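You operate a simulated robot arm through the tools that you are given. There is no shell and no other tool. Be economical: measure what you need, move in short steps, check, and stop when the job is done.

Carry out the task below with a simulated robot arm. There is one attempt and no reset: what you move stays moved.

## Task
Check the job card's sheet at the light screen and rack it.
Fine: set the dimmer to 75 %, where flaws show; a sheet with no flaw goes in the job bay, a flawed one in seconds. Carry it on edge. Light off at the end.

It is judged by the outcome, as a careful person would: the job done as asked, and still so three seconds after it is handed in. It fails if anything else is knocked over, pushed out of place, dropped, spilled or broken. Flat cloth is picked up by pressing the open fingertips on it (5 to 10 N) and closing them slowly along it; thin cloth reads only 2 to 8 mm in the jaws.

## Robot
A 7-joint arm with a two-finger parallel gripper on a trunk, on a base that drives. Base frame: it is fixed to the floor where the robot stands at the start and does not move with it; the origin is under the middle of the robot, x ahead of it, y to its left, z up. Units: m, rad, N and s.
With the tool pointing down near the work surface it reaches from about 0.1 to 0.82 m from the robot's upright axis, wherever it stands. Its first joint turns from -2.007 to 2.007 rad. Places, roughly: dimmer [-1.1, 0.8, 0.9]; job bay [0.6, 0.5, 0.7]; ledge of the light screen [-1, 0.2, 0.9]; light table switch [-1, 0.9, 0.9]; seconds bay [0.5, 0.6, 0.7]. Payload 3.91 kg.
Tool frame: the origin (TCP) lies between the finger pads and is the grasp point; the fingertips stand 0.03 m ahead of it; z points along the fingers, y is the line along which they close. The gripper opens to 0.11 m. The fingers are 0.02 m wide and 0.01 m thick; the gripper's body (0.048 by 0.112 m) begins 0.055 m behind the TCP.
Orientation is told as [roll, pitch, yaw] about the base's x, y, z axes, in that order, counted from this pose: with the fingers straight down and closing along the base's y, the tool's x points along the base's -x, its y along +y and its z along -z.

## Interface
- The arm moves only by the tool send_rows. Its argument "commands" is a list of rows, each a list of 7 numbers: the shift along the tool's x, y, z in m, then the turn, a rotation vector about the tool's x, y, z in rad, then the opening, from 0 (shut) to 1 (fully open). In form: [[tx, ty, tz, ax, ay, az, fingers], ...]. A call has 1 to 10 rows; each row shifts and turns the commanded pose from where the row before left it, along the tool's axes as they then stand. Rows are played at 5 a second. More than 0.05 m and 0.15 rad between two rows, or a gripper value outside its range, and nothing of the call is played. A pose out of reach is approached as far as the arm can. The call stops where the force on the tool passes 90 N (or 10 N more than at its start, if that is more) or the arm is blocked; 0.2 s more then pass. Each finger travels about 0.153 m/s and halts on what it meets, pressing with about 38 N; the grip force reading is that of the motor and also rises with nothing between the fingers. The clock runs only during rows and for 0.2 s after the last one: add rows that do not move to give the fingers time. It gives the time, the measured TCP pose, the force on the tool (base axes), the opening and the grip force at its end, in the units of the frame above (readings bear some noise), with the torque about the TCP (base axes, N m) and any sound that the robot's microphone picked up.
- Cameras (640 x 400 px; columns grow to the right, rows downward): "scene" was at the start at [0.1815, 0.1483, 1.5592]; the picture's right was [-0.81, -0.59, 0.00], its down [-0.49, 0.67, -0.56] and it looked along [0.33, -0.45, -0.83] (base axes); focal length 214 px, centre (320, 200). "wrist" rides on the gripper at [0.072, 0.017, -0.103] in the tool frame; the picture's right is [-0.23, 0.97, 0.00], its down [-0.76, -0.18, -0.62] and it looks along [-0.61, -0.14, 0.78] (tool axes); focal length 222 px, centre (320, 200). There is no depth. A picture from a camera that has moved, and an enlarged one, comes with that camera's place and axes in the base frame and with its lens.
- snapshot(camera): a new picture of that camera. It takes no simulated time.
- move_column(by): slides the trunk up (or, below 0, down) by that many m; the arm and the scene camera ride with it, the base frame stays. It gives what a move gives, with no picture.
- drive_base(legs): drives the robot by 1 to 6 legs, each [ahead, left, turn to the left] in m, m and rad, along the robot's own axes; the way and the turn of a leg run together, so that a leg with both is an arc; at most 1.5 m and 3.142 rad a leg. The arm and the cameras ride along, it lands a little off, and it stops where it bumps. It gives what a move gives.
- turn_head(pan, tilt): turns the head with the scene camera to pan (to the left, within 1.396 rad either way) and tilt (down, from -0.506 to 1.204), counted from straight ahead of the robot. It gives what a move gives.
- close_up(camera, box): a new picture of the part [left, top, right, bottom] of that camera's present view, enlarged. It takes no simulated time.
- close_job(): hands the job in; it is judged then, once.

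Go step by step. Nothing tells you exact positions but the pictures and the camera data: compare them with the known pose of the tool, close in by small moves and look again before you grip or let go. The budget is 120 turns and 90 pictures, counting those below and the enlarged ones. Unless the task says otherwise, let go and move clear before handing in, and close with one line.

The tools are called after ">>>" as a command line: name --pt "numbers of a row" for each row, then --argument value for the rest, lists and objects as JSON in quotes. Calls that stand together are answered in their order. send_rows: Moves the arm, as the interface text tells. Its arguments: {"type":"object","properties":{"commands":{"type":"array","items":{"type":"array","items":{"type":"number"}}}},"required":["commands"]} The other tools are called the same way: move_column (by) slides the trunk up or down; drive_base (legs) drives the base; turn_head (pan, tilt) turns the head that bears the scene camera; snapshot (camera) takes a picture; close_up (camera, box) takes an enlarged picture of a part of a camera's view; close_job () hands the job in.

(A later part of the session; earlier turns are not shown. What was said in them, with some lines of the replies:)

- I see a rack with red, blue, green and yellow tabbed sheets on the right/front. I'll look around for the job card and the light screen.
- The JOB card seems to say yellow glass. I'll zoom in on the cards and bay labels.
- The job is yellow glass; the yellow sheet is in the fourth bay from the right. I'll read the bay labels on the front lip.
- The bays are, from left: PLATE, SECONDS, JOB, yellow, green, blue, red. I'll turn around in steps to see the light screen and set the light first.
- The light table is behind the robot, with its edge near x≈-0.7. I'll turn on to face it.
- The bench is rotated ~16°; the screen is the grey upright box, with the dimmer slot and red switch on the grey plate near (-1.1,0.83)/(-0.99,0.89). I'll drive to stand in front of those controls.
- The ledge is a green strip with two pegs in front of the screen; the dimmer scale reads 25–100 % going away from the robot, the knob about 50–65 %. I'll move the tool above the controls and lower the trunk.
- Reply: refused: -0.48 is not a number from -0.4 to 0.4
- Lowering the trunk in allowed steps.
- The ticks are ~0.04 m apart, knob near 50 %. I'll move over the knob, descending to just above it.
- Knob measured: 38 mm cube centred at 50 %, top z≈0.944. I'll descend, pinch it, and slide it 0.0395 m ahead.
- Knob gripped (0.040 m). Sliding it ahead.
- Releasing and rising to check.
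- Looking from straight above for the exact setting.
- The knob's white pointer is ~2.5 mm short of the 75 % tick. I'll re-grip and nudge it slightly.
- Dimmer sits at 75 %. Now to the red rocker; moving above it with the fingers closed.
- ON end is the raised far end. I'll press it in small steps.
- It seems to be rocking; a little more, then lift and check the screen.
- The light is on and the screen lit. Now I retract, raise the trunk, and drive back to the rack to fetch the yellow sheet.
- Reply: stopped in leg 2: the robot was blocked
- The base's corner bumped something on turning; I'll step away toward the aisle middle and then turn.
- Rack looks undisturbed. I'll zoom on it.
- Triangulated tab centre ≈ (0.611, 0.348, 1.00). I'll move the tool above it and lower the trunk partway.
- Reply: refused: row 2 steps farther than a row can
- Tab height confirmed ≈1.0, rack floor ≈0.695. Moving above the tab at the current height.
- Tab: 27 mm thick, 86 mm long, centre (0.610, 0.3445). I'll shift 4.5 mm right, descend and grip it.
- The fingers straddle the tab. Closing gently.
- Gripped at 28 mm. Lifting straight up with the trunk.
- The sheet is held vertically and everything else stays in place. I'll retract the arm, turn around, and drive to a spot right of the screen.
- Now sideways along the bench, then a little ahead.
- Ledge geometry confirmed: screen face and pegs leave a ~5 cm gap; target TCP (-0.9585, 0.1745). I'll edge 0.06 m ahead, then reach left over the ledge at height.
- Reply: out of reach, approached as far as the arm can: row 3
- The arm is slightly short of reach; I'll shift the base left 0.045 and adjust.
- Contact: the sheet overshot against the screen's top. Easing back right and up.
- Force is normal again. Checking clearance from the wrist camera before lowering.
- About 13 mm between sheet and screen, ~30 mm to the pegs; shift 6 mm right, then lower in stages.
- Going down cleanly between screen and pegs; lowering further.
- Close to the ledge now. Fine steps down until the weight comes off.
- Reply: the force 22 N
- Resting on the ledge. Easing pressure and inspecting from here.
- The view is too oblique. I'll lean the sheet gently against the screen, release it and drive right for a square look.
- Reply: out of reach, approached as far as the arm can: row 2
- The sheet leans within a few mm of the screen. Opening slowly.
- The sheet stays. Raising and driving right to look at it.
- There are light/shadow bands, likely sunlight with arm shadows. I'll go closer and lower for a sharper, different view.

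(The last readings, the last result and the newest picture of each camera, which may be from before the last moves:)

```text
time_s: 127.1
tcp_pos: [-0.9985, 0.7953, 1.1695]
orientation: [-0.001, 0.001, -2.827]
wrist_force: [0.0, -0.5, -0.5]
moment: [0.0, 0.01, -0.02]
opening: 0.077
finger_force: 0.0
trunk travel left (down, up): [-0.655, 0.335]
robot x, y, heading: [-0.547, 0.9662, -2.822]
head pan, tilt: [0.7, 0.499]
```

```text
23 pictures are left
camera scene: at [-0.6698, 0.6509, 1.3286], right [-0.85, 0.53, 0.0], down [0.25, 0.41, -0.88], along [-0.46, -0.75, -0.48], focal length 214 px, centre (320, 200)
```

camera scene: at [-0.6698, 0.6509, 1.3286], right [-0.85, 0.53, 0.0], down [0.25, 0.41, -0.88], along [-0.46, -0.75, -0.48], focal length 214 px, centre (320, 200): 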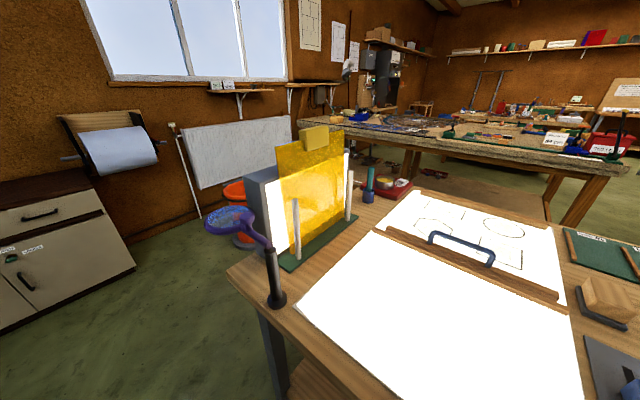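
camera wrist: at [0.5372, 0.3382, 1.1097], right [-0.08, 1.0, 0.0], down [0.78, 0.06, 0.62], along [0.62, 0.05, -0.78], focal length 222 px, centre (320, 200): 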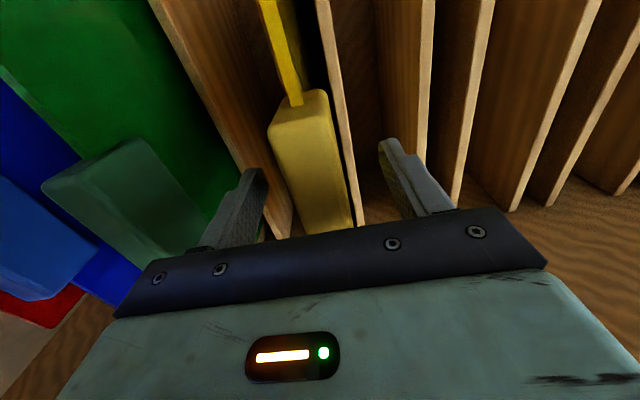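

>>> close_up --camera "scene" --box '[265, 120, 365, 260]'

>>> close_up --camera "scene" --box '[278, 150, 350, 200]'

>>> close_up --camera "scene" --box '[278, 195, 350, 245]'

```text
2.86 times, centred on (315, 190) of scene
camera zoom: at [-0.6698, 0.6509, 1.3286], right [-0.85, 0.53, 0.0], down [0.25, 0.41, -0.88], along [-0.46, -0.75, -0.48], focal length 613 px, centre (334, 229)
```

zoom: 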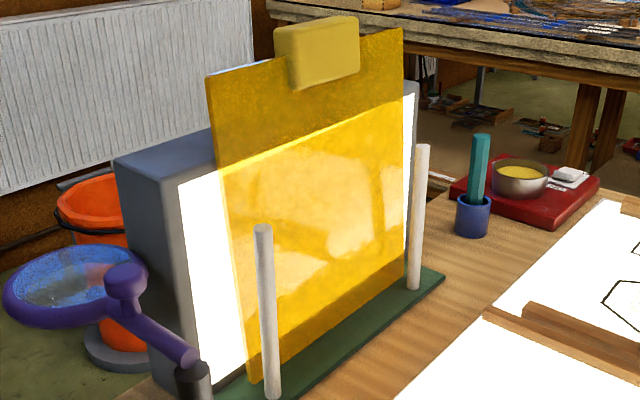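

```text
8.00 times, centred on (314, 175) of scene
camera zoom: at [-0.6698, 0.6509, 1.3286], right [-0.85, 0.53, 0.0], down [0.25, 0.41, -0.88], along [-0.46, -0.75, -0.48], focal length 1716 px, centre (368, 400)
```

zoom: 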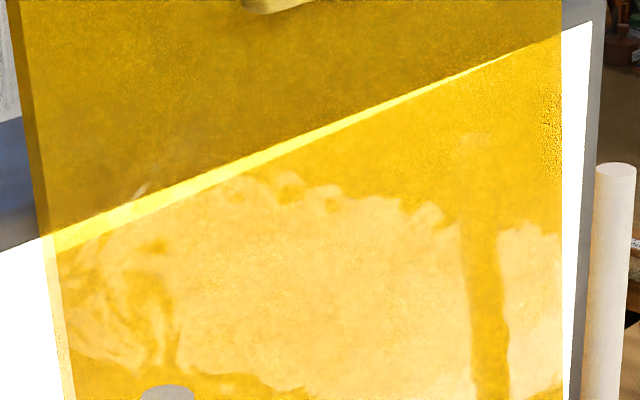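

```text
8.00 times, centred on (314, 220) of scene
camera zoom: at [-0.6698, 0.6509, 1.3286], right [-0.85, 0.53, 0.0], down [0.25, 0.41, -0.88], along [-0.46, -0.75, -0.48], focal length 1716 px, centre (368, 40)
```

zoom: 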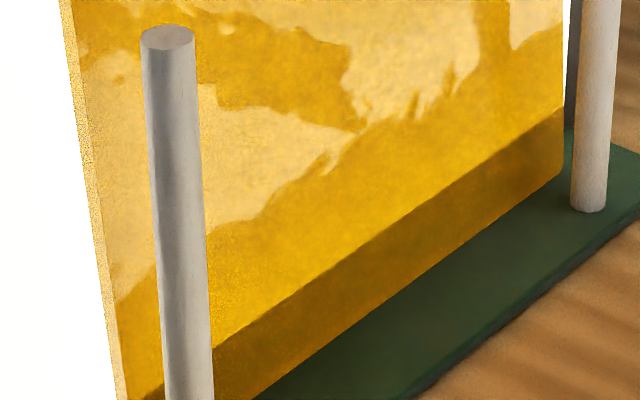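

The bright patches are reflections of the lit table (they moved with the view). I'll check a speckled spot at the right edge and the upper part.

>>> close_up --camera "scene" --box '[325, 145, 357, 185]'

>>> close_up --camera "scene" --box '[272, 128, 352, 178]'

```text
10.00 times, centred on (341, 165) of scene
camera zoom: at [-0.6698, 0.6509, 1.3286], right [-0.85, 0.53, 0.0], down [0.25, 0.41, -0.88], along [-0.46, -0.75, -0.48], focal length 2145 px, centre (110, 550)
```

zoom: 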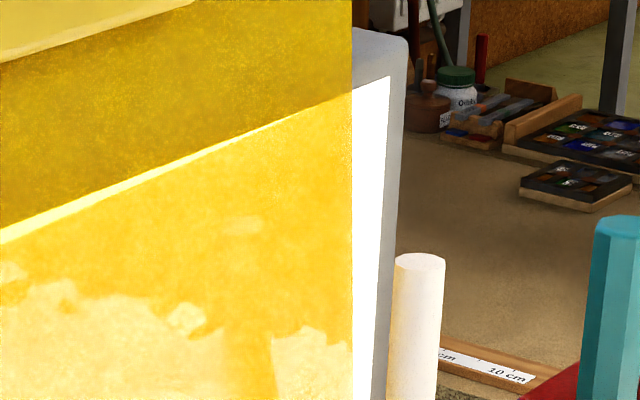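

```text
8.00 times, centred on (312, 153) of scene
camera zoom: at [-0.6698, 0.6509, 1.3286], right [-0.85, 0.53, 0.0], down [0.25, 0.41, -0.88], along [-0.46, -0.75, -0.48], focal length 1716 px, centre (384, 576)
```

zoom: 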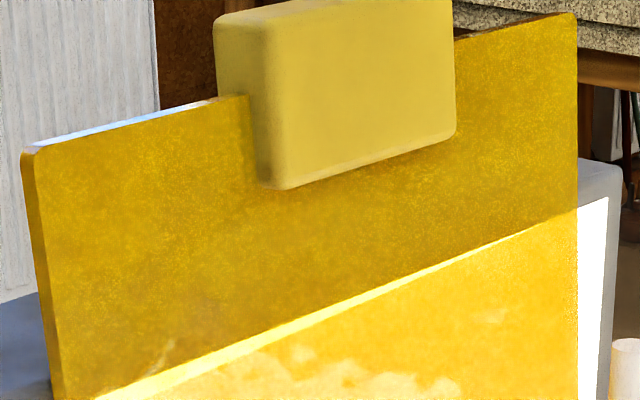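

Nothing fixed to the glass so far, but glare hides the lower part. I'll lower the camera to avoid the reflection of the lit table.

>>> drive_base --legs '[[-0.12, -0.2, 0]]'

>>> send_rows --pt "0.01 -0.01 -0.04 0 0 0 0.7" --pt "0.01 -0.01 -0.045 0 0 0 0.7" --pt "0.01 0 -0.045 0 0 0 0.7" --pt "0.01 0 -0.045 0 0 0 0.7" --pt "0.01 0 -0.045 0 0 0 0.7" --pt "0.01 0 -0.045 0 0 0 0.7" --pt "0 0 0 0 0 0 0.7"

>>> move_column --by -0.3

>>> turn_head --pan 0.75 --tilt 0.0

>>> snapshot --camera "scene"

```text
time_s: 128.8
tcp_pos: [-0.9446, 1.0214, 1.1705]
orientation: [0.001, -0.001, -2.827]
wrist_force: [-0.2, -1.0, -0.3]
moment: [0.0, -0.02, 0.0]
opening: 0.0768
finger_force: 0.1
trunk travel left (down, up): [-0.655, 0.335]
robot x, y, heading: [-0.4981, 1.1938, -2.827]
head pan, tilt: [0.7, 0.499]
```

```text
time_s: 130.4
tcp_pos: [-0.8941, 1.0624, 1.4321]
orientation: [0.0, -0.001, -2.828]
wrist_force: [0.1, 0.9, -0.5]
moment: [-0.01, 0.01, -0.01]
opening: 0.0771
finger_force: 0.1
trunk travel left (down, up): [-0.655, 0.335]
robot x, y, heading: [-0.4949, 1.1902, -2.833]
head pan, tilt: [0.7, 0.499]
```

```text
time_s: 133.4
tcp_pos: [-0.8943, 1.0607, 1.1336]
orientation: [-0.001, -0.001, -2.827]
wrist_force: [0.2, 0.4, -0.2]
moment: [-0.01, 0.01, 0.02]
opening: 0.077
finger_force: 0.0
trunk travel left (down, up): [-0.355, 0.635]
robot x, y, heading: [-0.4941, 1.1939, -2.83]
head pan, tilt: [0.7, 0.499]
```

```text
time_s: 134.4
tcp_pos: [-0.8949, 1.0614, 1.1326]
orientation: [0.0, -0.002, -2.828]
wrist_force: [0.1, -0.7, 0.2]
moment: [-0.03, -0.02, 0.01]
opening: 0.0769
finger_force: 0.1
trunk travel left (down, up): [-0.355, 0.635]
robot x, y, heading: [-0.4939, 1.1904, -2.827]
head pan, tilt: [0.75, 0.0]
```

```text
17 pictures are left
camera scene: at [-0.6114, 0.8747, 1.0747], right [-0.87, 0.48, 0.0], down [0.0, 0.0, -1.0], along [-0.48, -0.87, 0.0], focal length 214 px, centre (320, 200)
```

scene: 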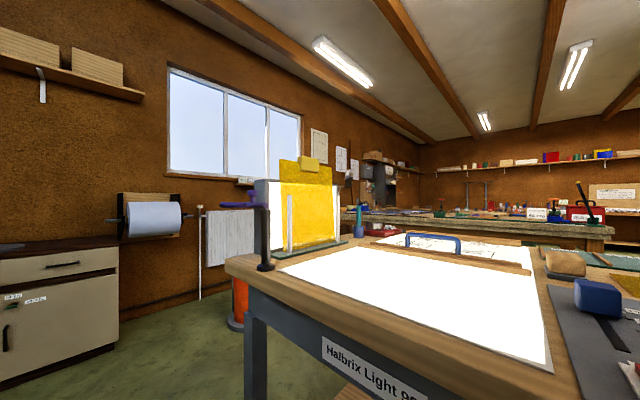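

>>> close_up --camera "scene" --box '[272, 153, 344, 253]'

```text
4.00 times, centred on (308, 203) of scene
camera zoom: at [-0.6114, 0.8747, 1.0747], right [-0.87, 0.48, 0.0], down [0.0, 0.0, -1.0], along [-0.48, -0.87, 0.0], focal length 858 px, centre (368, 188)
```

zoom: 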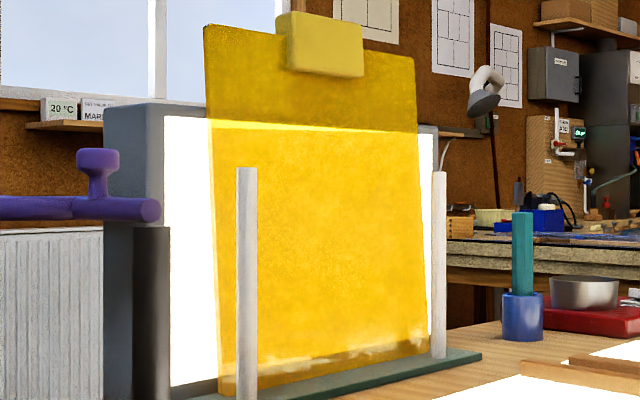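

A glare-free view: no obvious flaw. One finer look.

>>> close_up --camera "scene" --box '[279, 180, 331, 250]'

```text
5.71 times, centred on (305, 215) of scene
camera zoom: at [-0.6114, 0.8747, 1.0747], right [-0.87, 0.48, 0.0], down [0.0, 0.0, -1.0], along [-0.48, -0.87, 0.0], focal length 1226 px, centre (406, 114)
```

zoom: 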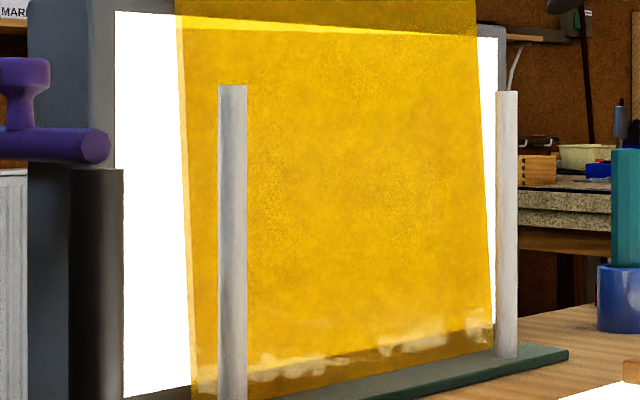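

It looks clean. On the way back I'll take one more view shifted sideways to see the strip hidden by the near peg.

>>> drive_base --legs '[[-0.03, 0.22, 0]]'

>>> close_up --camera "scene" --box '[270, 120, 390, 270]'

```text
time_s: 136.1
tcp_pos: [-0.7968, 0.8587, 1.133]
orientation: [-0.001, -0.001, -2.83]
wrist_force: [-0.1, 0.4, 0.0]
moment: [0.01, -0.02, 0.02]
opening: 0.077
finger_force: 0.2
trunk travel left (down, up): [-0.355, 0.635]
robot x, y, heading: [-0.3957, 0.9864, -2.831]
head pan, tilt: [0.75, 0.0]
```

```text
2.67 times, centred on (330, 195) of scene
camera zoom: at [-0.5138, 0.6727, 1.0747], right [-0.87, 0.49, 0.0], down [0.0, 0.0, -1.0], along [-0.49, -0.87, 0.0], focal length 572 px, centre (293, 213)
```

zoom: 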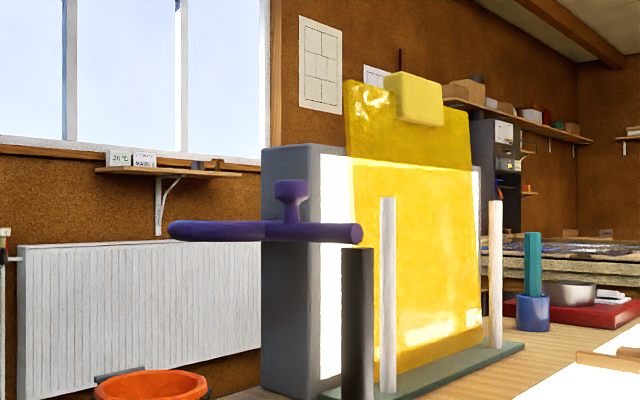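

No flaw seen in any view: the sheet goes to the JOB bay. Raising and driving back to grip it.

>>> move_column --by 0.3

>>> drive_base --legs '[[0, 0.29, 0], [0.15, 0, 0]]'

```text
time_s: 139.1
tcp_pos: [-0.7973, 0.8589, 1.433]
orientation: [0.0, -0.002, -2.828]
wrist_force: [0.8, 0.2, 0.1]
moment: [0.0, 0.02, -0.02]
opening: 0.0772
finger_force: 0.1
trunk travel left (down, up): [-0.655, 0.335]
robot x, y, heading: [-0.3941, 0.9892, -2.823]
head pan, tilt: [0.75, 0.0]
```

```text
time_s: 142.1
tcp_pos: [-0.8531, 0.5412, 1.4318]
orientation: [0.0, -0.003, -2.833]
wrist_force: [-0.1, 0.8, 1.0]
moment: [-0.01, -0.01, 0.03]
opening: 0.0769
finger_force: 0.0
trunk travel left (down, up): [-0.655, 0.335]
robot x, y, heading: [-0.4502, 0.6707, -2.834]
head pan, tilt: [0.75, 0.0]
```

>>> send_rows --pt "-0.026 0.041 0 0 0 0 0.8" --pt "-0.026 0.041 0 0 0 0 0.8" --pt "-0.026 0.041 0 0 0 0 0.8" --pt "-0.026 0.041 0 0 0 0 0.8" --pt "-0.026 0.041 0 0 0 0 0.8" --pt "-0.026 0.042 0 0 0 0 0.8" --pt "-0.026 0.042 0 0 0 0 0.8" --pt "-0.027 0.042 0 0 0 0 0.8" --pt "0 0 0 0.074 0 0 0.8" --pt "0 0 0 0 0 0 0.8"

>>> snapshot --camera "wrist"

```text
time_s: 144.3
tcp_pos: [-0.9034, 0.2854, 1.3911]
orientation: [0.013, -0.012, -2.832]
wrist_force: [0.3, 0.3, 0.7]
moment: [0.0, 0.0, 0.0]
opening: 0.088
finger_force: 0.0
out of reach, approached as far as the arm can: row 4, 5, 6, 7, 8, 9
trunk travel left (down, up): [-0.655, 0.335]
robot x, y, heading: [-0.4492, 0.6694, -2.83]
head pan, tilt: [0.75, 0.0]
```

```text
13 pictures are left
camera wrist: at [-0.8283, 0.2917, 1.4953], right [0.08, -1.0, 0.02], down [-0.77, -0.05, 0.63], along [-0.63, -0.06, -0.78], focal length 222 px, centre (320, 200)
```

wrist: 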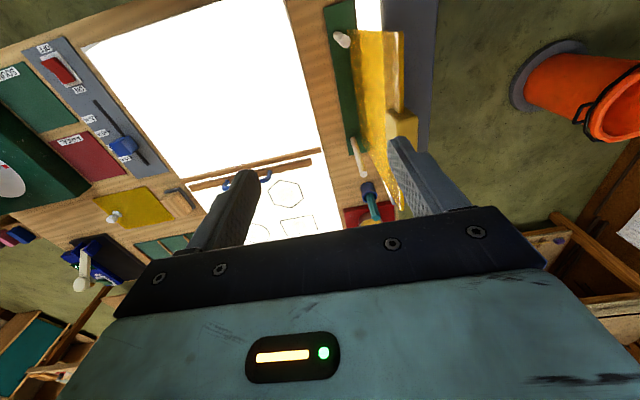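

Reach is limited because the arm is high relative to the trunk. I'll raise the trunk and lower the arm.

>>> move_column --by 0.17

>>> send_rows --pt "0 0 0.04 0 0 0 0.8" --pt "0 0 0.04 0 0 0 0.8" --pt "0 0 0.04 0 0 0 0.8" --pt "0 0 0.03 0 0 0 0.8" --pt "0 0 0 0 0 0 0.8"

```text
time_s: 146.2
tcp_pos: [-0.9016, 0.2838, 1.5629]
orientation: [0.011, -0.011, -2.834]
wrist_force: [0.0, 0.2, -0.1]
moment: [-0.01, -0.02, -0.02]
opening: 0.0879
finger_force: 0.1
trunk travel left (down, up): [-0.825, 0.165]
robot x, y, heading: [-0.4499, 0.6699, -2.832]
head pan, tilt: [0.75, 0.0]
```

```text
time_s: 147.4
tcp_pos: [-0.9034, 0.2842, 1.4119]
orientation: [0.015, -0.012, -2.834]
wrist_force: [0.2, -1.3, 0.6]
moment: [0.0, 0.01, -0.01]
opening: 0.088
finger_force: 0.0
trunk travel left (down, up): [-0.825, 0.165]
robot x, y, heading: [-0.4533, 0.6713, -2.835]
head pan, tilt: [0.75, 0.0]
```

>>> send_rows --pt "-0.027 0.033 0.01 0.03 0.012 0 0.8" --pt "-0.028 0.034 0.01 0.03 0 0 0.8" --pt "-0.028 0.034 0.01 0.028 0 0 0.8" --pt "0 0 0.01 0 0 0 0.8" --pt "0 0 0 0 0 0 0.8"

>>> close_up --camera "wrist" --box '[200, 0, 440, 200]'

```text
time_s: 148.6
tcp_pos: [-0.9529, 0.1616, 1.3704]
orientation: [-0.075, 0.001, -2.834]
wrist_force: [0.0, -0.1, 0.0]
moment: [0.02, -0.02, 0.01]
opening: 0.0879
finger_force: 0.1
trunk travel left (down, up): [-0.825, 0.165]
robot x, y, heading: [-0.4504, 0.6689, -2.829]
head pan, tilt: [0.75, 0.0]
```

```text
2.00 times, centred on (320, 100) of wrist
camera zoom: at [-0.8774, 0.1603, 1.4739], right [0.08, -0.99, -0.07], down [-0.77, -0.11, 0.63], along [-0.64, 0.01, -0.77], focal length 444 px, centre (320, 400)
```

zoom: 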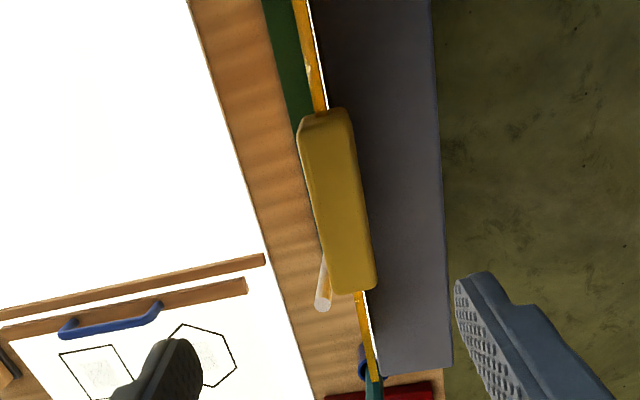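

Aligned as at release. Lowering and gripping.

>>> move_column --by -0.154

>>> send_rows --pt "0 0 0 0 0 0 0.6" --pt "0 0 0 0 0 0 0.45" --pt "0 0 0 0 0 0 0.35" --pt "0 0 0 0 0 0 0.25" --pt "0 0 0 0 0 0 0.15" --pt "0 0 0 0 0 0 0.1" --pt "0 0 0 0 0 0 0.1"

```text
time_s: 150.4
tcp_pos: [-0.9525, 0.162, 1.2188]
orientation: [-0.076, 0.0, -2.834]
wrist_force: [0.5, -0.5, -0.2]
moment: [0.0, 0.01, -0.01]
opening: 0.0881
finger_force: 0.0
trunk travel left (down, up): [-0.671, 0.319]
robot x, y, heading: [-0.4494, 0.671, -2.829]
head pan, tilt: [0.75, 0.0]
```

```text
time_s: 152.0
tcp_pos: [-0.9524, 0.1616, 1.2185]
orientation: [-0.076, 0.0, -2.832]
wrist_force: [-1.1, -1.2, 0.1]
moment: [-0.87, -0.21, 0.63]
opening: 0.0279
finger_force: 30.0
trunk travel left (down, up): [-0.671, 0.319]
robot x, y, heading: [-0.4489, 0.668, -2.829]
head pan, tilt: [0.75, 0.0]
```

Gripped. Straightening to vertical, then lifting straight up.

>>> send_rows --pt "0 -0.006 -0.002 -0.019 0 0 0.1" --pt "0 -0.006 -0.001 -0.019 0 0 0.1" --pt "0 -0.006 -0.001 -0.019 0 0 0.1" --pt "0 -0.006 -0.001 -0.019 0 0 0.1" --pt "0 0 -0.005 0 0 0 0.1" --pt "0 0 0 0 0 0 0.1"

>>> close_up --camera "wrist" --box '[200, 0, 440, 200]'

```text
time_s: 153.4
tcp_pos: [-0.9605, 0.1853, 1.2295]
orientation: [0.001, -0.001, -2.832]
wrist_force: [-0.2, -0.5, -12.6]
moment: [0.0, -0.03, 0.0]
opening: 0.0281
finger_force: 29.8
trunk travel left (down, up): [-0.671, 0.319]
robot x, y, heading: [-0.4487, 0.6671, -2.831]
head pan, tilt: [0.75, 0.0]
```

```text
2.00 times, centred on (320, 100) of wrist
camera zoom: at [-0.8875, 0.1905, 1.3327], right [0.08, -1.0, 0.0], down [-0.78, -0.06, 0.62], along [-0.62, -0.05, -0.78], focal length 444 px, centre (320, 400)
```

zoom: 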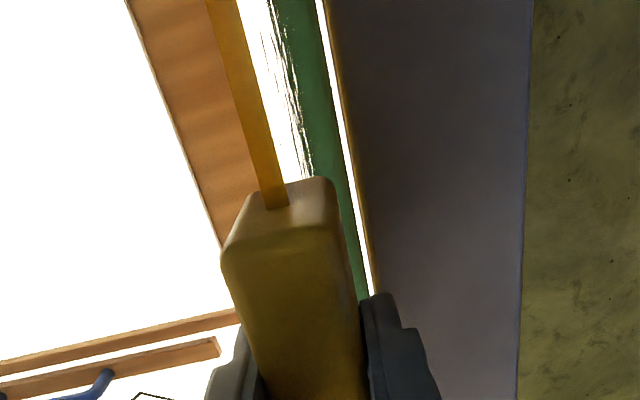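

Lifting clear and pulling back over the aisle.

>>> move_column --by 0.3

>>> send_rows --pt "0.02 -0.03 0 0 0 0 0.1" --pt "0.02 -0.038 0 0 0 0 0.1" --pt "0.02 -0.038 0 0 0 0 0.1" --pt "0.02 -0.038 0 0 0 0 0.1" --pt "0.02 -0.038 0 0 0 0 0.1" --pt "0.02 -0.038 0 0 0 0 0.1" --pt "0.02 -0.038 0 0 0 0 0.1" --pt "0.02 -0.038 0 0 0 0 0.1" --pt "0 0 0 0 0 0 0.1"

>>> drive_base --legs '[[-0.2, 0, 0], [0, 0.42, 0], [0, 0, -1.57], [0, 0, -1.57]]'

>>> turn_head --pan 0.0 --tilt 0.8

```text
time_s: 156.4
tcp_pos: [-0.9614, 0.1844, 1.5293]
orientation: [-0.002, -0.001, -2.834]
wrist_force: [0.5, -0.1, -11.6]
moment: [0.02, -0.04, -0.02]
opening: 0.0278
finger_force: 30.1
trunk travel left (down, up): [-0.971, 0.019]
robot x, y, heading: [-0.4517, 0.6699, -2.833]
head pan, tilt: [0.75, 0.0]
```

```text
time_s: 158.4
tcp_pos: [-0.8988, 0.5159, 1.5291]
orientation: [0.003, 0.0, -2.832]
wrist_force: [-0.4, 1.1, -12.5]
moment: [0.02, -0.04, -0.01]
opening: 0.028
finger_force: 30.0
trunk travel left (down, up): [-0.971, 0.019]
robot x, y, heading: [-0.4478, 0.6684, -2.834]
head pan, tilt: [0.75, 0.0]
```

```text
time_s: 169.8
tcp_pos: [0.3168, 0.4776, 1.5285]
orientation: [-0.001, 0.002, 0.295]
wrist_force: [0.5, 0.5, -12.0]
moment: [0.01, 0.03, -0.01]
opening: 0.0277
finger_force: 30.1
trunk travel left (down, up): [-0.971, 0.019]
robot x, y, heading: [-0.1329, 0.3281, 0.292]
head pan, tilt: [0.75, 0.0]
```

```text
time_s: 170.9
tcp_pos: [0.3175, 0.4767, 1.5286]
orientation: [0.001, -0.001, 0.295]
wrist_force: [-0.1, 0.6, -12.9]
moment: [-0.01, 0.0, -0.01]
opening: 0.028
finger_force: 30.1
trunk travel left (down, up): [-0.971, 0.019]
robot x, y, heading: [-0.1328, 0.33, 0.295]
head pan, tilt: [0.0, 0.799]
```

Facing the rack again. I need a precise look at the JOB bay.

>>> close_up --camera "scene" --box '[240, 120, 440, 270]'

```text
2.67 times, centred on (340, 195) of scene
camera zoom: at [0.0185, 0.5912, 1.6186], right [0.29, -0.96, 0.0], down [-0.69, -0.21, -0.7], along [0.67, 0.2, -0.72], focal length 572 px, centre (267, 213)
```

zoom: 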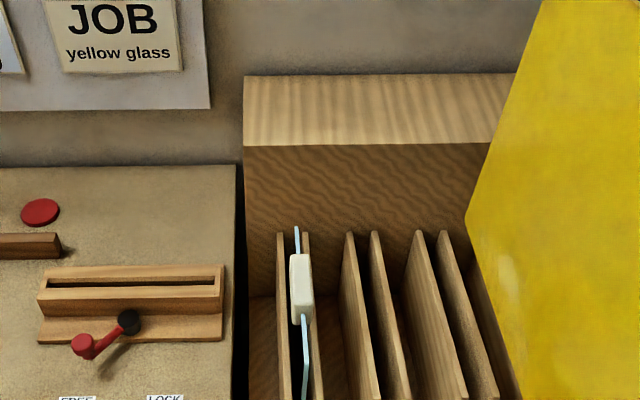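

Bay spacing is 0.12 m, so the JOB bay grip point is ≈ (0.5754, 0.4587). Moving above it.

>>> send_rows --pt "0 0 0 0 0 -0.013 0.1" --pt "-0.035 -0.014 0 0 0 0 0.1" --pt "-0.04 -0.016 0 0 0 0 0.1" --pt "-0.04 -0.016 0 0 0 0 0.1" --pt "-0.04 -0.016 0 0 0 0 0.1" --pt "-0.04 -0.016 0 0 0 0 0.1" --pt "-0.04 -0.016 0 0 0 0 0.1" --pt "-0.0053 -0.0016 0 0 0 0 0.1" --pt "0 0 0 0 0 0 0.1"

>>> move_column --by -0.2

>>> snapshot --camera "scene"

```text
time_s: 172.9
tcp_pos: [0.5754, 0.4577, 1.5275]
orientation: [0.001, 0.0, 0.309]
wrist_force: [0.3, 1.0, -12.4]
moment: [-0.02, -0.01, -0.01]
opening: 0.028
finger_force: 30.2
trunk travel left (down, up): [-0.971, 0.019]
robot x, y, heading: [-0.1316, 0.3288, 0.297]
head pan, tilt: [0.0, 0.799]
```

```text
time_s: 175.1
tcp_pos: [0.575, 0.4585, 1.3277]
orientation: [0.002, -0.001, 0.308]
wrist_force: [-0.3, -0.2, -12.2]
moment: [-0.05, 0.0, 0.02]
opening: 0.0279
finger_force: 29.9
trunk travel left (down, up): [-0.771, 0.219]
robot x, y, heading: [-0.1372, 0.3314, 0.296]
head pan, tilt: [0.0, 0.799]
```

```text
9 pictures are left
camera scene: at [0.0186, 0.5911, 1.4186], right [0.29, -0.96, 0.0], down [-0.69, -0.21, -0.7], along [0.67, 0.2, -0.72], focal length 214 px, centre (320, 200)
```

scene: 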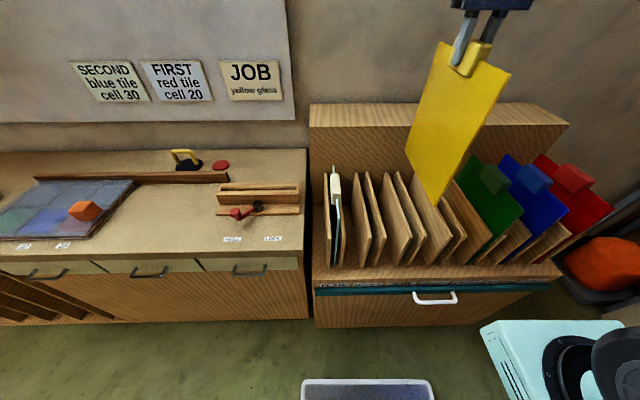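

>>> move_column --by -0.09

>>> close_up --camera "scene" --box '[340, 100, 500, 260]'

>>> close_up --camera "wrist" --box '[200, 0, 440, 200]'

```text
time_s: 176.4
tcp_pos: [0.5759, 0.458, 1.2386]
orientation: [0.002, 0.0, 0.308]
wrist_force: [0.4, 0.2, -12.0]
moment: [0.0, 0.02, 0.02]
opening: 0.0277
finger_force: 30.0
trunk travel left (down, up): [-0.681, 0.309]
robot x, y, heading: [-0.1288, 0.3278, 0.296]
head pan, tilt: [0.0, 0.799]
```

```text
2.50 times, centred on (420, 180) of scene
camera zoom: at [0.0186, 0.5911, 1.3286], right [0.29, -0.96, 0.0], down [-0.69, -0.21, -0.7], along [0.67, 0.2, -0.72], focal length 536 px, centre (70, 250)
```

zoom: 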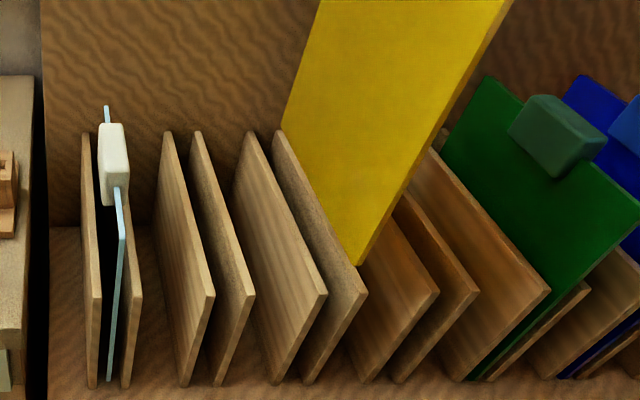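

```text
2.00 times, centred on (320, 100) of wrist
camera zoom: at [0.5002, 0.4521, 1.3417], right [-0.08, 1.0, 0.0], down [0.78, 0.06, 0.62], along [0.62, 0.05, -0.78], focal length 444 px, centre (320, 400)
```

zoom: 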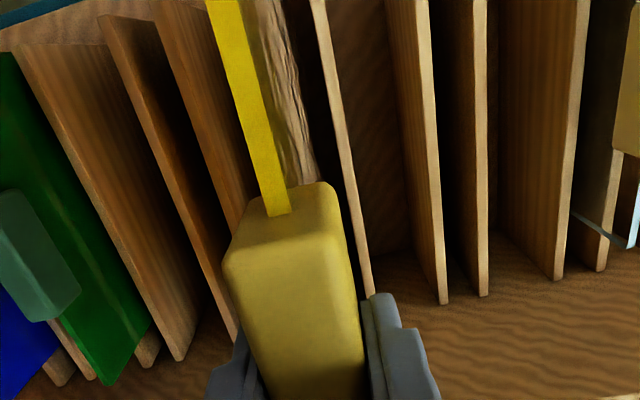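

The sheet's lower edge is centred on the JOB bay (0.2582 vs 0.2587 lateral). Lowering into the slot.

>>> move_column --by -0.07

>>> close_up --camera "scene" --box '[340, 80, 500, 240]'

```text
time_s: 177.4
tcp_pos: [0.5764, 0.4588, 1.1688]
orientation: [0.002, 0.0, 0.308]
wrist_force: [0.0, -0.3, -11.4]
moment: [0.01, 0.02, 0.02]
opening: 0.0279
finger_force: 29.5
trunk travel left (down, up): [-0.611, 0.379]
robot x, y, heading: [-0.1307, 0.3279, 0.29]
head pan, tilt: [0.0, 0.799]
```

```text
2.50 times, centred on (420, 160) of scene
camera zoom: at [0.0185, 0.5911, 1.2585], right [0.29, -0.96, 0.0], down [-0.69, -0.21, -0.7], along [0.67, 0.2, -0.72], focal length 536 px, centre (70, 300)
```

zoom: 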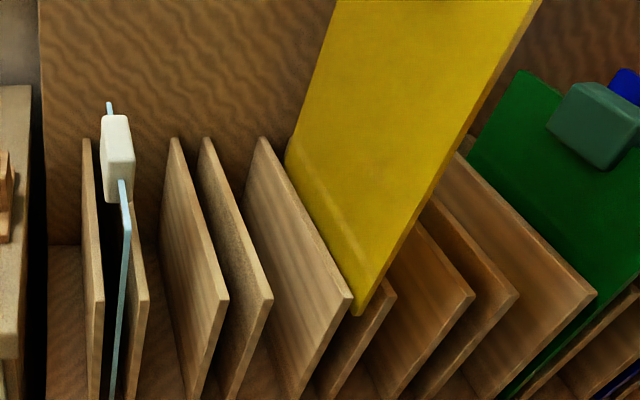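

It is in the slot with no contact force. Continuing.

>>> move_column --by -0.08

>>> move_column --by -0.065

>>> close_up --camera "scene" --box '[340, 40, 500, 240]'

```text
time_s: 178.6
tcp_pos: [0.5748, 0.4578, 1.0873]
orientation: [0.002, -0.001, 0.31]
wrist_force: [0.8, 0.4, -11.7]
moment: [-0.01, 0.02, -0.01]
opening: 0.0277
finger_force: 30.1
trunk travel left (down, up): [-0.531, 0.459]
robot x, y, heading: [-0.1325, 0.3287, 0.296]
head pan, tilt: [0.0, 0.799]
```

```text
time_s: 179.7
tcp_pos: [0.575, 0.458, 1.023]
orientation: [0.003, 0.001, 0.308]
wrist_force: [1.2, -0.4, -12.9]
moment: [-0.02, 0.01, 0.0]
opening: 0.028
finger_force: 30.1
trunk travel left (down, up): [-0.466, 0.524]
robot x, y, heading: [-0.1308, 0.3302, 0.296]
head pan, tilt: [0.0, 0.799]
```

```text
2.00 times, centred on (420, 140) of scene
camera zoom: at [0.0185, 0.5911, 1.1135], right [0.29, -0.96, 0.0], down [-0.69, -0.21, -0.7], along [0.67, 0.2, -0.72], focal length 429 px, centre (120, 320)
```

zoom: 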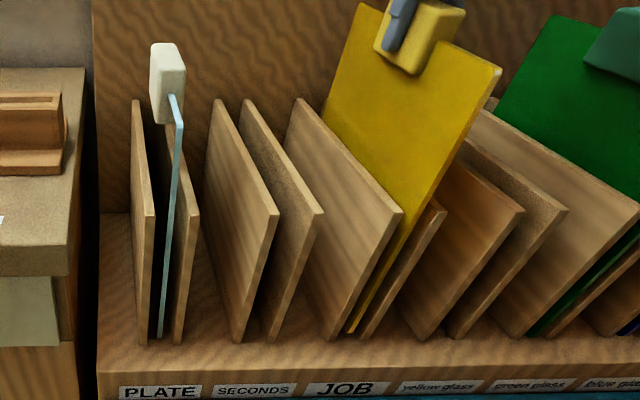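

The sheet is in the JOB bay (label below it). Fine steps down until it rests.

>>> send_rows --pt "0 0 0.006 0 0 0 0.1" --pt "0 0 0.005 0 0 0 0.1" --pt "0 0 0 0 0 0 0.1"

>>> send_rows --pt "0 0 0.003 0 0 0 0.1" --pt "0 0 0 0 0 0 0.1"

```text
time_s: 180.5
tcp_pos: [0.5766, 0.4577, 1.0118]
orientation: [0.0, 0.002, 0.309]
wrist_force: [0.2, -0.1, -12.5]
moment: [0.01, 0.03, 0.02]
opening: 0.0278
finger_force: 29.7
trunk travel left (down, up): [-0.466, 0.524]
robot x, y, heading: [-0.1335, 0.3301, 0.292]
head pan, tilt: [0.0, 0.799]
```

```text
time_s: 181.1
tcp_pos: [0.5751, 0.4591, 1.0103]
orientation: [0.0, -0.002, 0.309]
wrist_force: [2.3, 1.1, 0.7]
moment: [-0.42, 0.83, 0.04]
opening: 0.028
finger_force: 29.5
trunk travel left (down, up): [-0.466, 0.524]
robot x, y, heading: [-0.1315, 0.3265, 0.291]
head pan, tilt: [0.0, 0.799]
```

Weight is off: resting on the rack floor. Releasing gently and rising.

>>> send_rows --pt "0 0 0.001 0 0 0 0.1" --pt "0 0 0 0 0 0 0.29" --pt "0 0 0 0 0 0 0.34" --pt "0 0 0 0 0 0 0.42" --pt "0 0 0 0 0 0 0.55" --pt "0 0 0 0 0 0 0.7" --pt "0 0 0 0 0 0 0.7"

>>> move_column --by 0.4

>>> snapshot --camera "scene"

```text
time_s: 182.7
tcp_pos: [0.5755, 0.4584, 1.0095]
orientation: [0.003, 0.0, 0.309]
wrist_force: [0.9, 0.0, 0.5]
moment: [0.0, -0.01, -0.02]
opening: 0.0771
finger_force: 0.0
trunk travel left (down, up): [-0.466, 0.524]
robot x, y, heading: [-0.1323, 0.3293, 0.296]
head pan, tilt: [0.0, 0.799]
```

```text
time_s: 186.5
tcp_pos: [0.5752, 0.4576, 1.4096]
orientation: [0.001, 0.001, 0.31]
wrist_force: [-0.1, -0.2, 0.6]
moment: [0.02, 0.02, -0.02]
opening: 0.077
finger_force: 0.1
trunk travel left (down, up): [-0.866, 0.124]
robot x, y, heading: [-0.1324, 0.3312, 0.296]
head pan, tilt: [0.0, 0.799]
```

```text
4 pictures are left
camera scene: at [0.0181, 0.591, 1.5136], right [0.29, -0.96, 0.0], down [-0.69, -0.21, -0.7], along [0.67, 0.2, -0.72], focal length 214 px, centre (320, 200)
```

scene: 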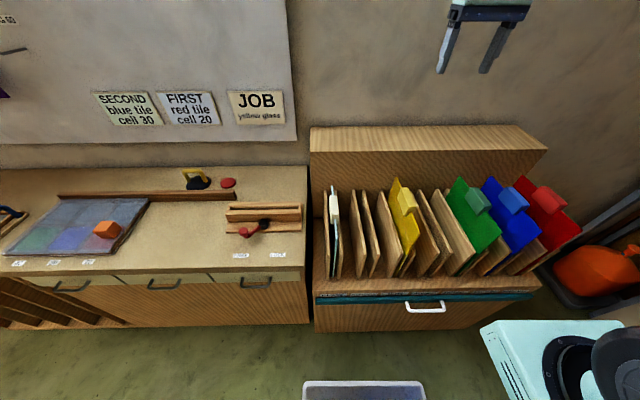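

Sheet is racked in JOB, all others in place. Now back to the light table to switch it off.

>>> send_rows --pt "0.042 0 0 0 0 0 0.4" --pt "0.042 0 0 0 0 0 0" --pt "0.042 0 0 0 0 0 0" --pt "0.042 0 0 0 0 0 0" --pt "0.042 0 0 0 0 0 0" --pt "0.042 0 0 0 0 0 0" --pt "0 0 0 0 0 0 0"

>>> drive_base --legs '[[0, 0, 1.57], [0, 0, 1.57], [0, -0.774, 0], [0.119, 0, 0]]'

>>> turn_head --pan 0.0 --tilt 0.949

```text
time_s: 188.1
tcp_pos: [0.346, 0.3846, 1.4075]
orientation: [0.0, 0.002, 0.309]
wrist_force: [0.3, 0.0, 0.7]
moment: [0.01, -0.01, 0.04]
opening: 0.0
finger_force: 37.7
out of reach, approached as far as the arm can: row 6
trunk travel left (down, up): [-0.866, 0.124]
robot x, y, heading: [-0.1321, 0.3304, 0.29]
head pan, tilt: [0.0, 0.799]
```

```text
time_s: 200.7
tcp_pos: [-0.9352, 0.9995, 1.4079]
orientation: [-0.001, 0.0, -2.855]
wrist_force: [0.2, -0.9, 0.4]
moment: [0.0, 0.0, -0.03]
opening: 0.0
finger_force: 37.3
trunk travel left (down, up): [-0.866, 0.124]
robot x, y, heading: [-0.4543, 1.0419, -2.872]
head pan, tilt: [0.0, 0.799]
```

```text
time_s: 201.4
tcp_pos: [-0.9357, 0.9994, 1.4068]
orientation: [0.002, 0.002, -2.858]
wrist_force: [0.6, 0.1, 0.6]
moment: [-0.01, 0.01, 0.01]
opening: 0.0004
finger_force: 37.6
trunk travel left (down, up): [-0.866, 0.124]
robot x, y, heading: [-0.4581, 1.0435, -2.874]
head pan, tilt: [0.0, 0.949]
```

>>> send_rows --pt "-0.0116 0.0325 0 0 0 0 0" --pt "-0.0116 0.0325 0 0 0 0 0" --pt "-0.0116 0.0325 0 0 0 0 0" --pt "-0.0117 0.0325 0 0 0 0 0" --pt "0 0 0 0 0 0 0"

>>> move_column --by -0.4

>>> close_up --camera "scene" --box '[320, 60, 520, 200]'

```text
time_s: 202.6
tcp_pos: [-0.9445, 0.8597, 1.4072]
orientation: [0.0, 0.001, -2.857]
wrist_force: [-0.1, -0.2, -0.4]
moment: [-0.04, -0.03, 0.02]
opening: 0.0
finger_force: 37.7
trunk travel left (down, up): [-0.866, 0.124]
robot x, y, heading: [-0.4538, 1.0372, -2.872]
head pan, tilt: [0.0, 0.949]
```

```text
time_s: 206.4
tcp_pos: [-0.9458, 0.8605, 1.0072]
orientation: [0.0, 0.001, -2.858]
wrist_force: [0.0, 0.5, -0.5]
moment: [0.0, 0.0, -0.02]
opening: 0.0002
finger_force: 38.5
trunk travel left (down, up): [-0.466, 0.524]
robot x, y, heading: [-0.4553, 1.0425, -2.871]
head pan, tilt: [0.0, 0.949]
```

```text
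2.86 times, centred on (420, 130) of scene
camera zoom: at [-0.6105, 0.7888, 1.1021], right [-0.27, 0.96, 0.0], down [0.78, 0.22, -0.58], along [-0.56, -0.16, -0.81], focal length 613 px, centre (34, 400)
```

zoom: 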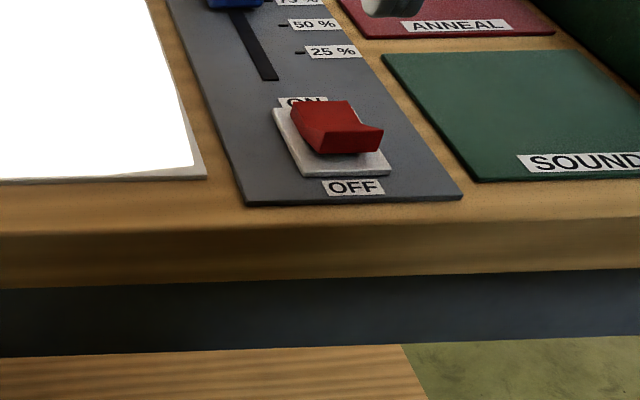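

The tip is slightly too far; shifting 14 mm nearer and 6 mm left, then pressing the OFF end.

>>> send_rows --pt "0.014 0.006 0 0 0 0 0" --pt "0 0 0.03 0 0 0 0" --pt "0 0 0.012 0 0 0 0" --pt "0 0 0.006 0 0 0 0" --pt "0 0 0.006 0 0 0 0" --pt "0 0 0.006 0 0 0 0" --pt "0 0 0.003 0 0 0 0" --pt "0 0 0 0 0 0 0"

>>> snapshot --camera "scene"

```text
time_s: 208.2
tcp_pos: [-0.9284, 0.8587, 0.9446]
orientation: [0.001, -0.001, -2.857]
wrist_force: [2.7, 2.5, 15.9]
moment: [0.03, 0.08, -0.03]
opening: 0.0001
finger_force: 37.3
trunk travel left (down, up): [-0.466, 0.524]
robot x, y, heading: [-0.4592, 1.0454, -2.878]
head pan, tilt: [0.0, 0.949]
```

```text
2 pictures are left
camera scene: at [-0.6101, 0.7891, 1.1025], right [-0.27, 0.96, 0.0], down [0.78, 0.22, -0.58], along [-0.56, -0.16, -0.81], focal length 214 px, centre (320, 200)
```

scene: 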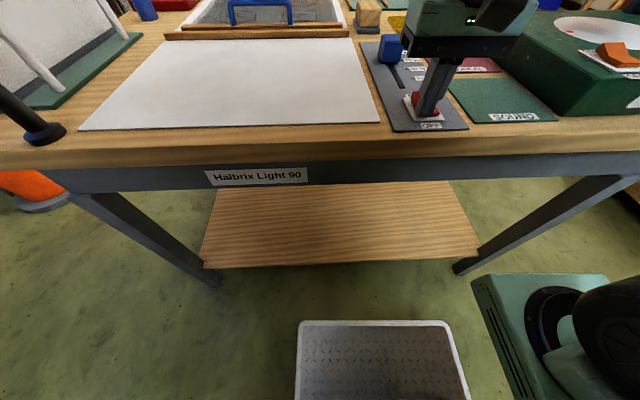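

Light is off (table and screen dark). Lifting clear and retracting, then a final check.

>>> send_rows --pt "0 0 -0.03 0 0 0 0" --pt "0 0 -0.045 0 0 0 0" --pt "0 0 -0.045 0 0 0 0" --pt "0 0 -0.045 0 0 0 0" --pt "0 0 -0.04 0 0 0 0" --pt "0 0 0 0 0 0 0"

>>> move_column --by 0.2

>>> snapshot --camera "scene"

```text
time_s: 209.6
tcp_pos: [-0.9302, 0.8594, 1.1492]
orientation: [0.0, 0.002, -2.857]
wrist_force: [0.2, 0.2, -0.3]
moment: [0.01, 0.03, 0.01]
opening: 0.0002
finger_force: 37.9
trunk travel left (down, up): [-0.466, 0.524]
robot x, y, heading: [-0.4597, 1.0453, -2.866]
head pan, tilt: [0.0, 0.949]
```

```text
time_s: 211.8
tcp_pos: [-0.9296, 0.8591, 1.3499]
orientation: [0.0, 0.001, -2.857]
wrist_force: [-0.1, -0.7, -0.5]
moment: [-0.01, -0.06, 0.03]
opening: 0.0002
finger_force: 38.1
trunk travel left (down, up): [-0.666, 0.324]
robot x, y, heading: [-0.4549, 1.0411, -2.873]
head pan, tilt: [0.0, 0.949]
```

```text
1 pictures are left
camera scene: at [-0.6105, 0.7888, 1.3021], right [-0.27, 0.96, 0.0], down [0.78, 0.22, -0.58], along [-0.56, -0.16, -0.81], focal length 214 px, centre (320, 200)
```

scene: 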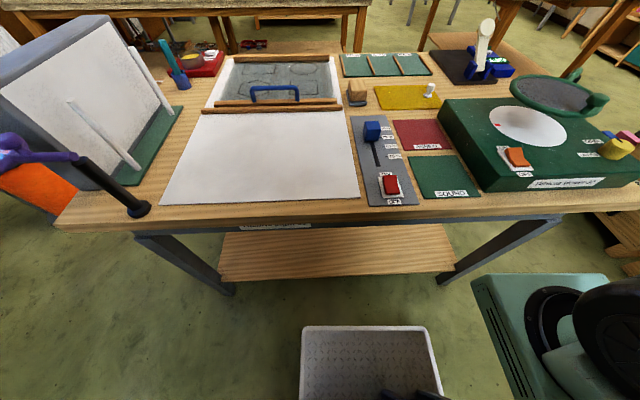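

The light is off, the bench is undisturbed, the yellow sheet stands in the JOB bay and the arm is clear. Handing in.

>>> close_job

```text
The job is handed in.
```

The job is done: I checked the yellow glass sheet at the light screen with the dimmer at about 75 % and saw no flaw, so it's in the JOB bay, and the light is off. The sheet lightly touched the top of the light screen once while I was positioning it; nothing looked moved or damaged. The base also bumped something once while turning by the rack, and the rack and the sheets in it looked undisturbed.
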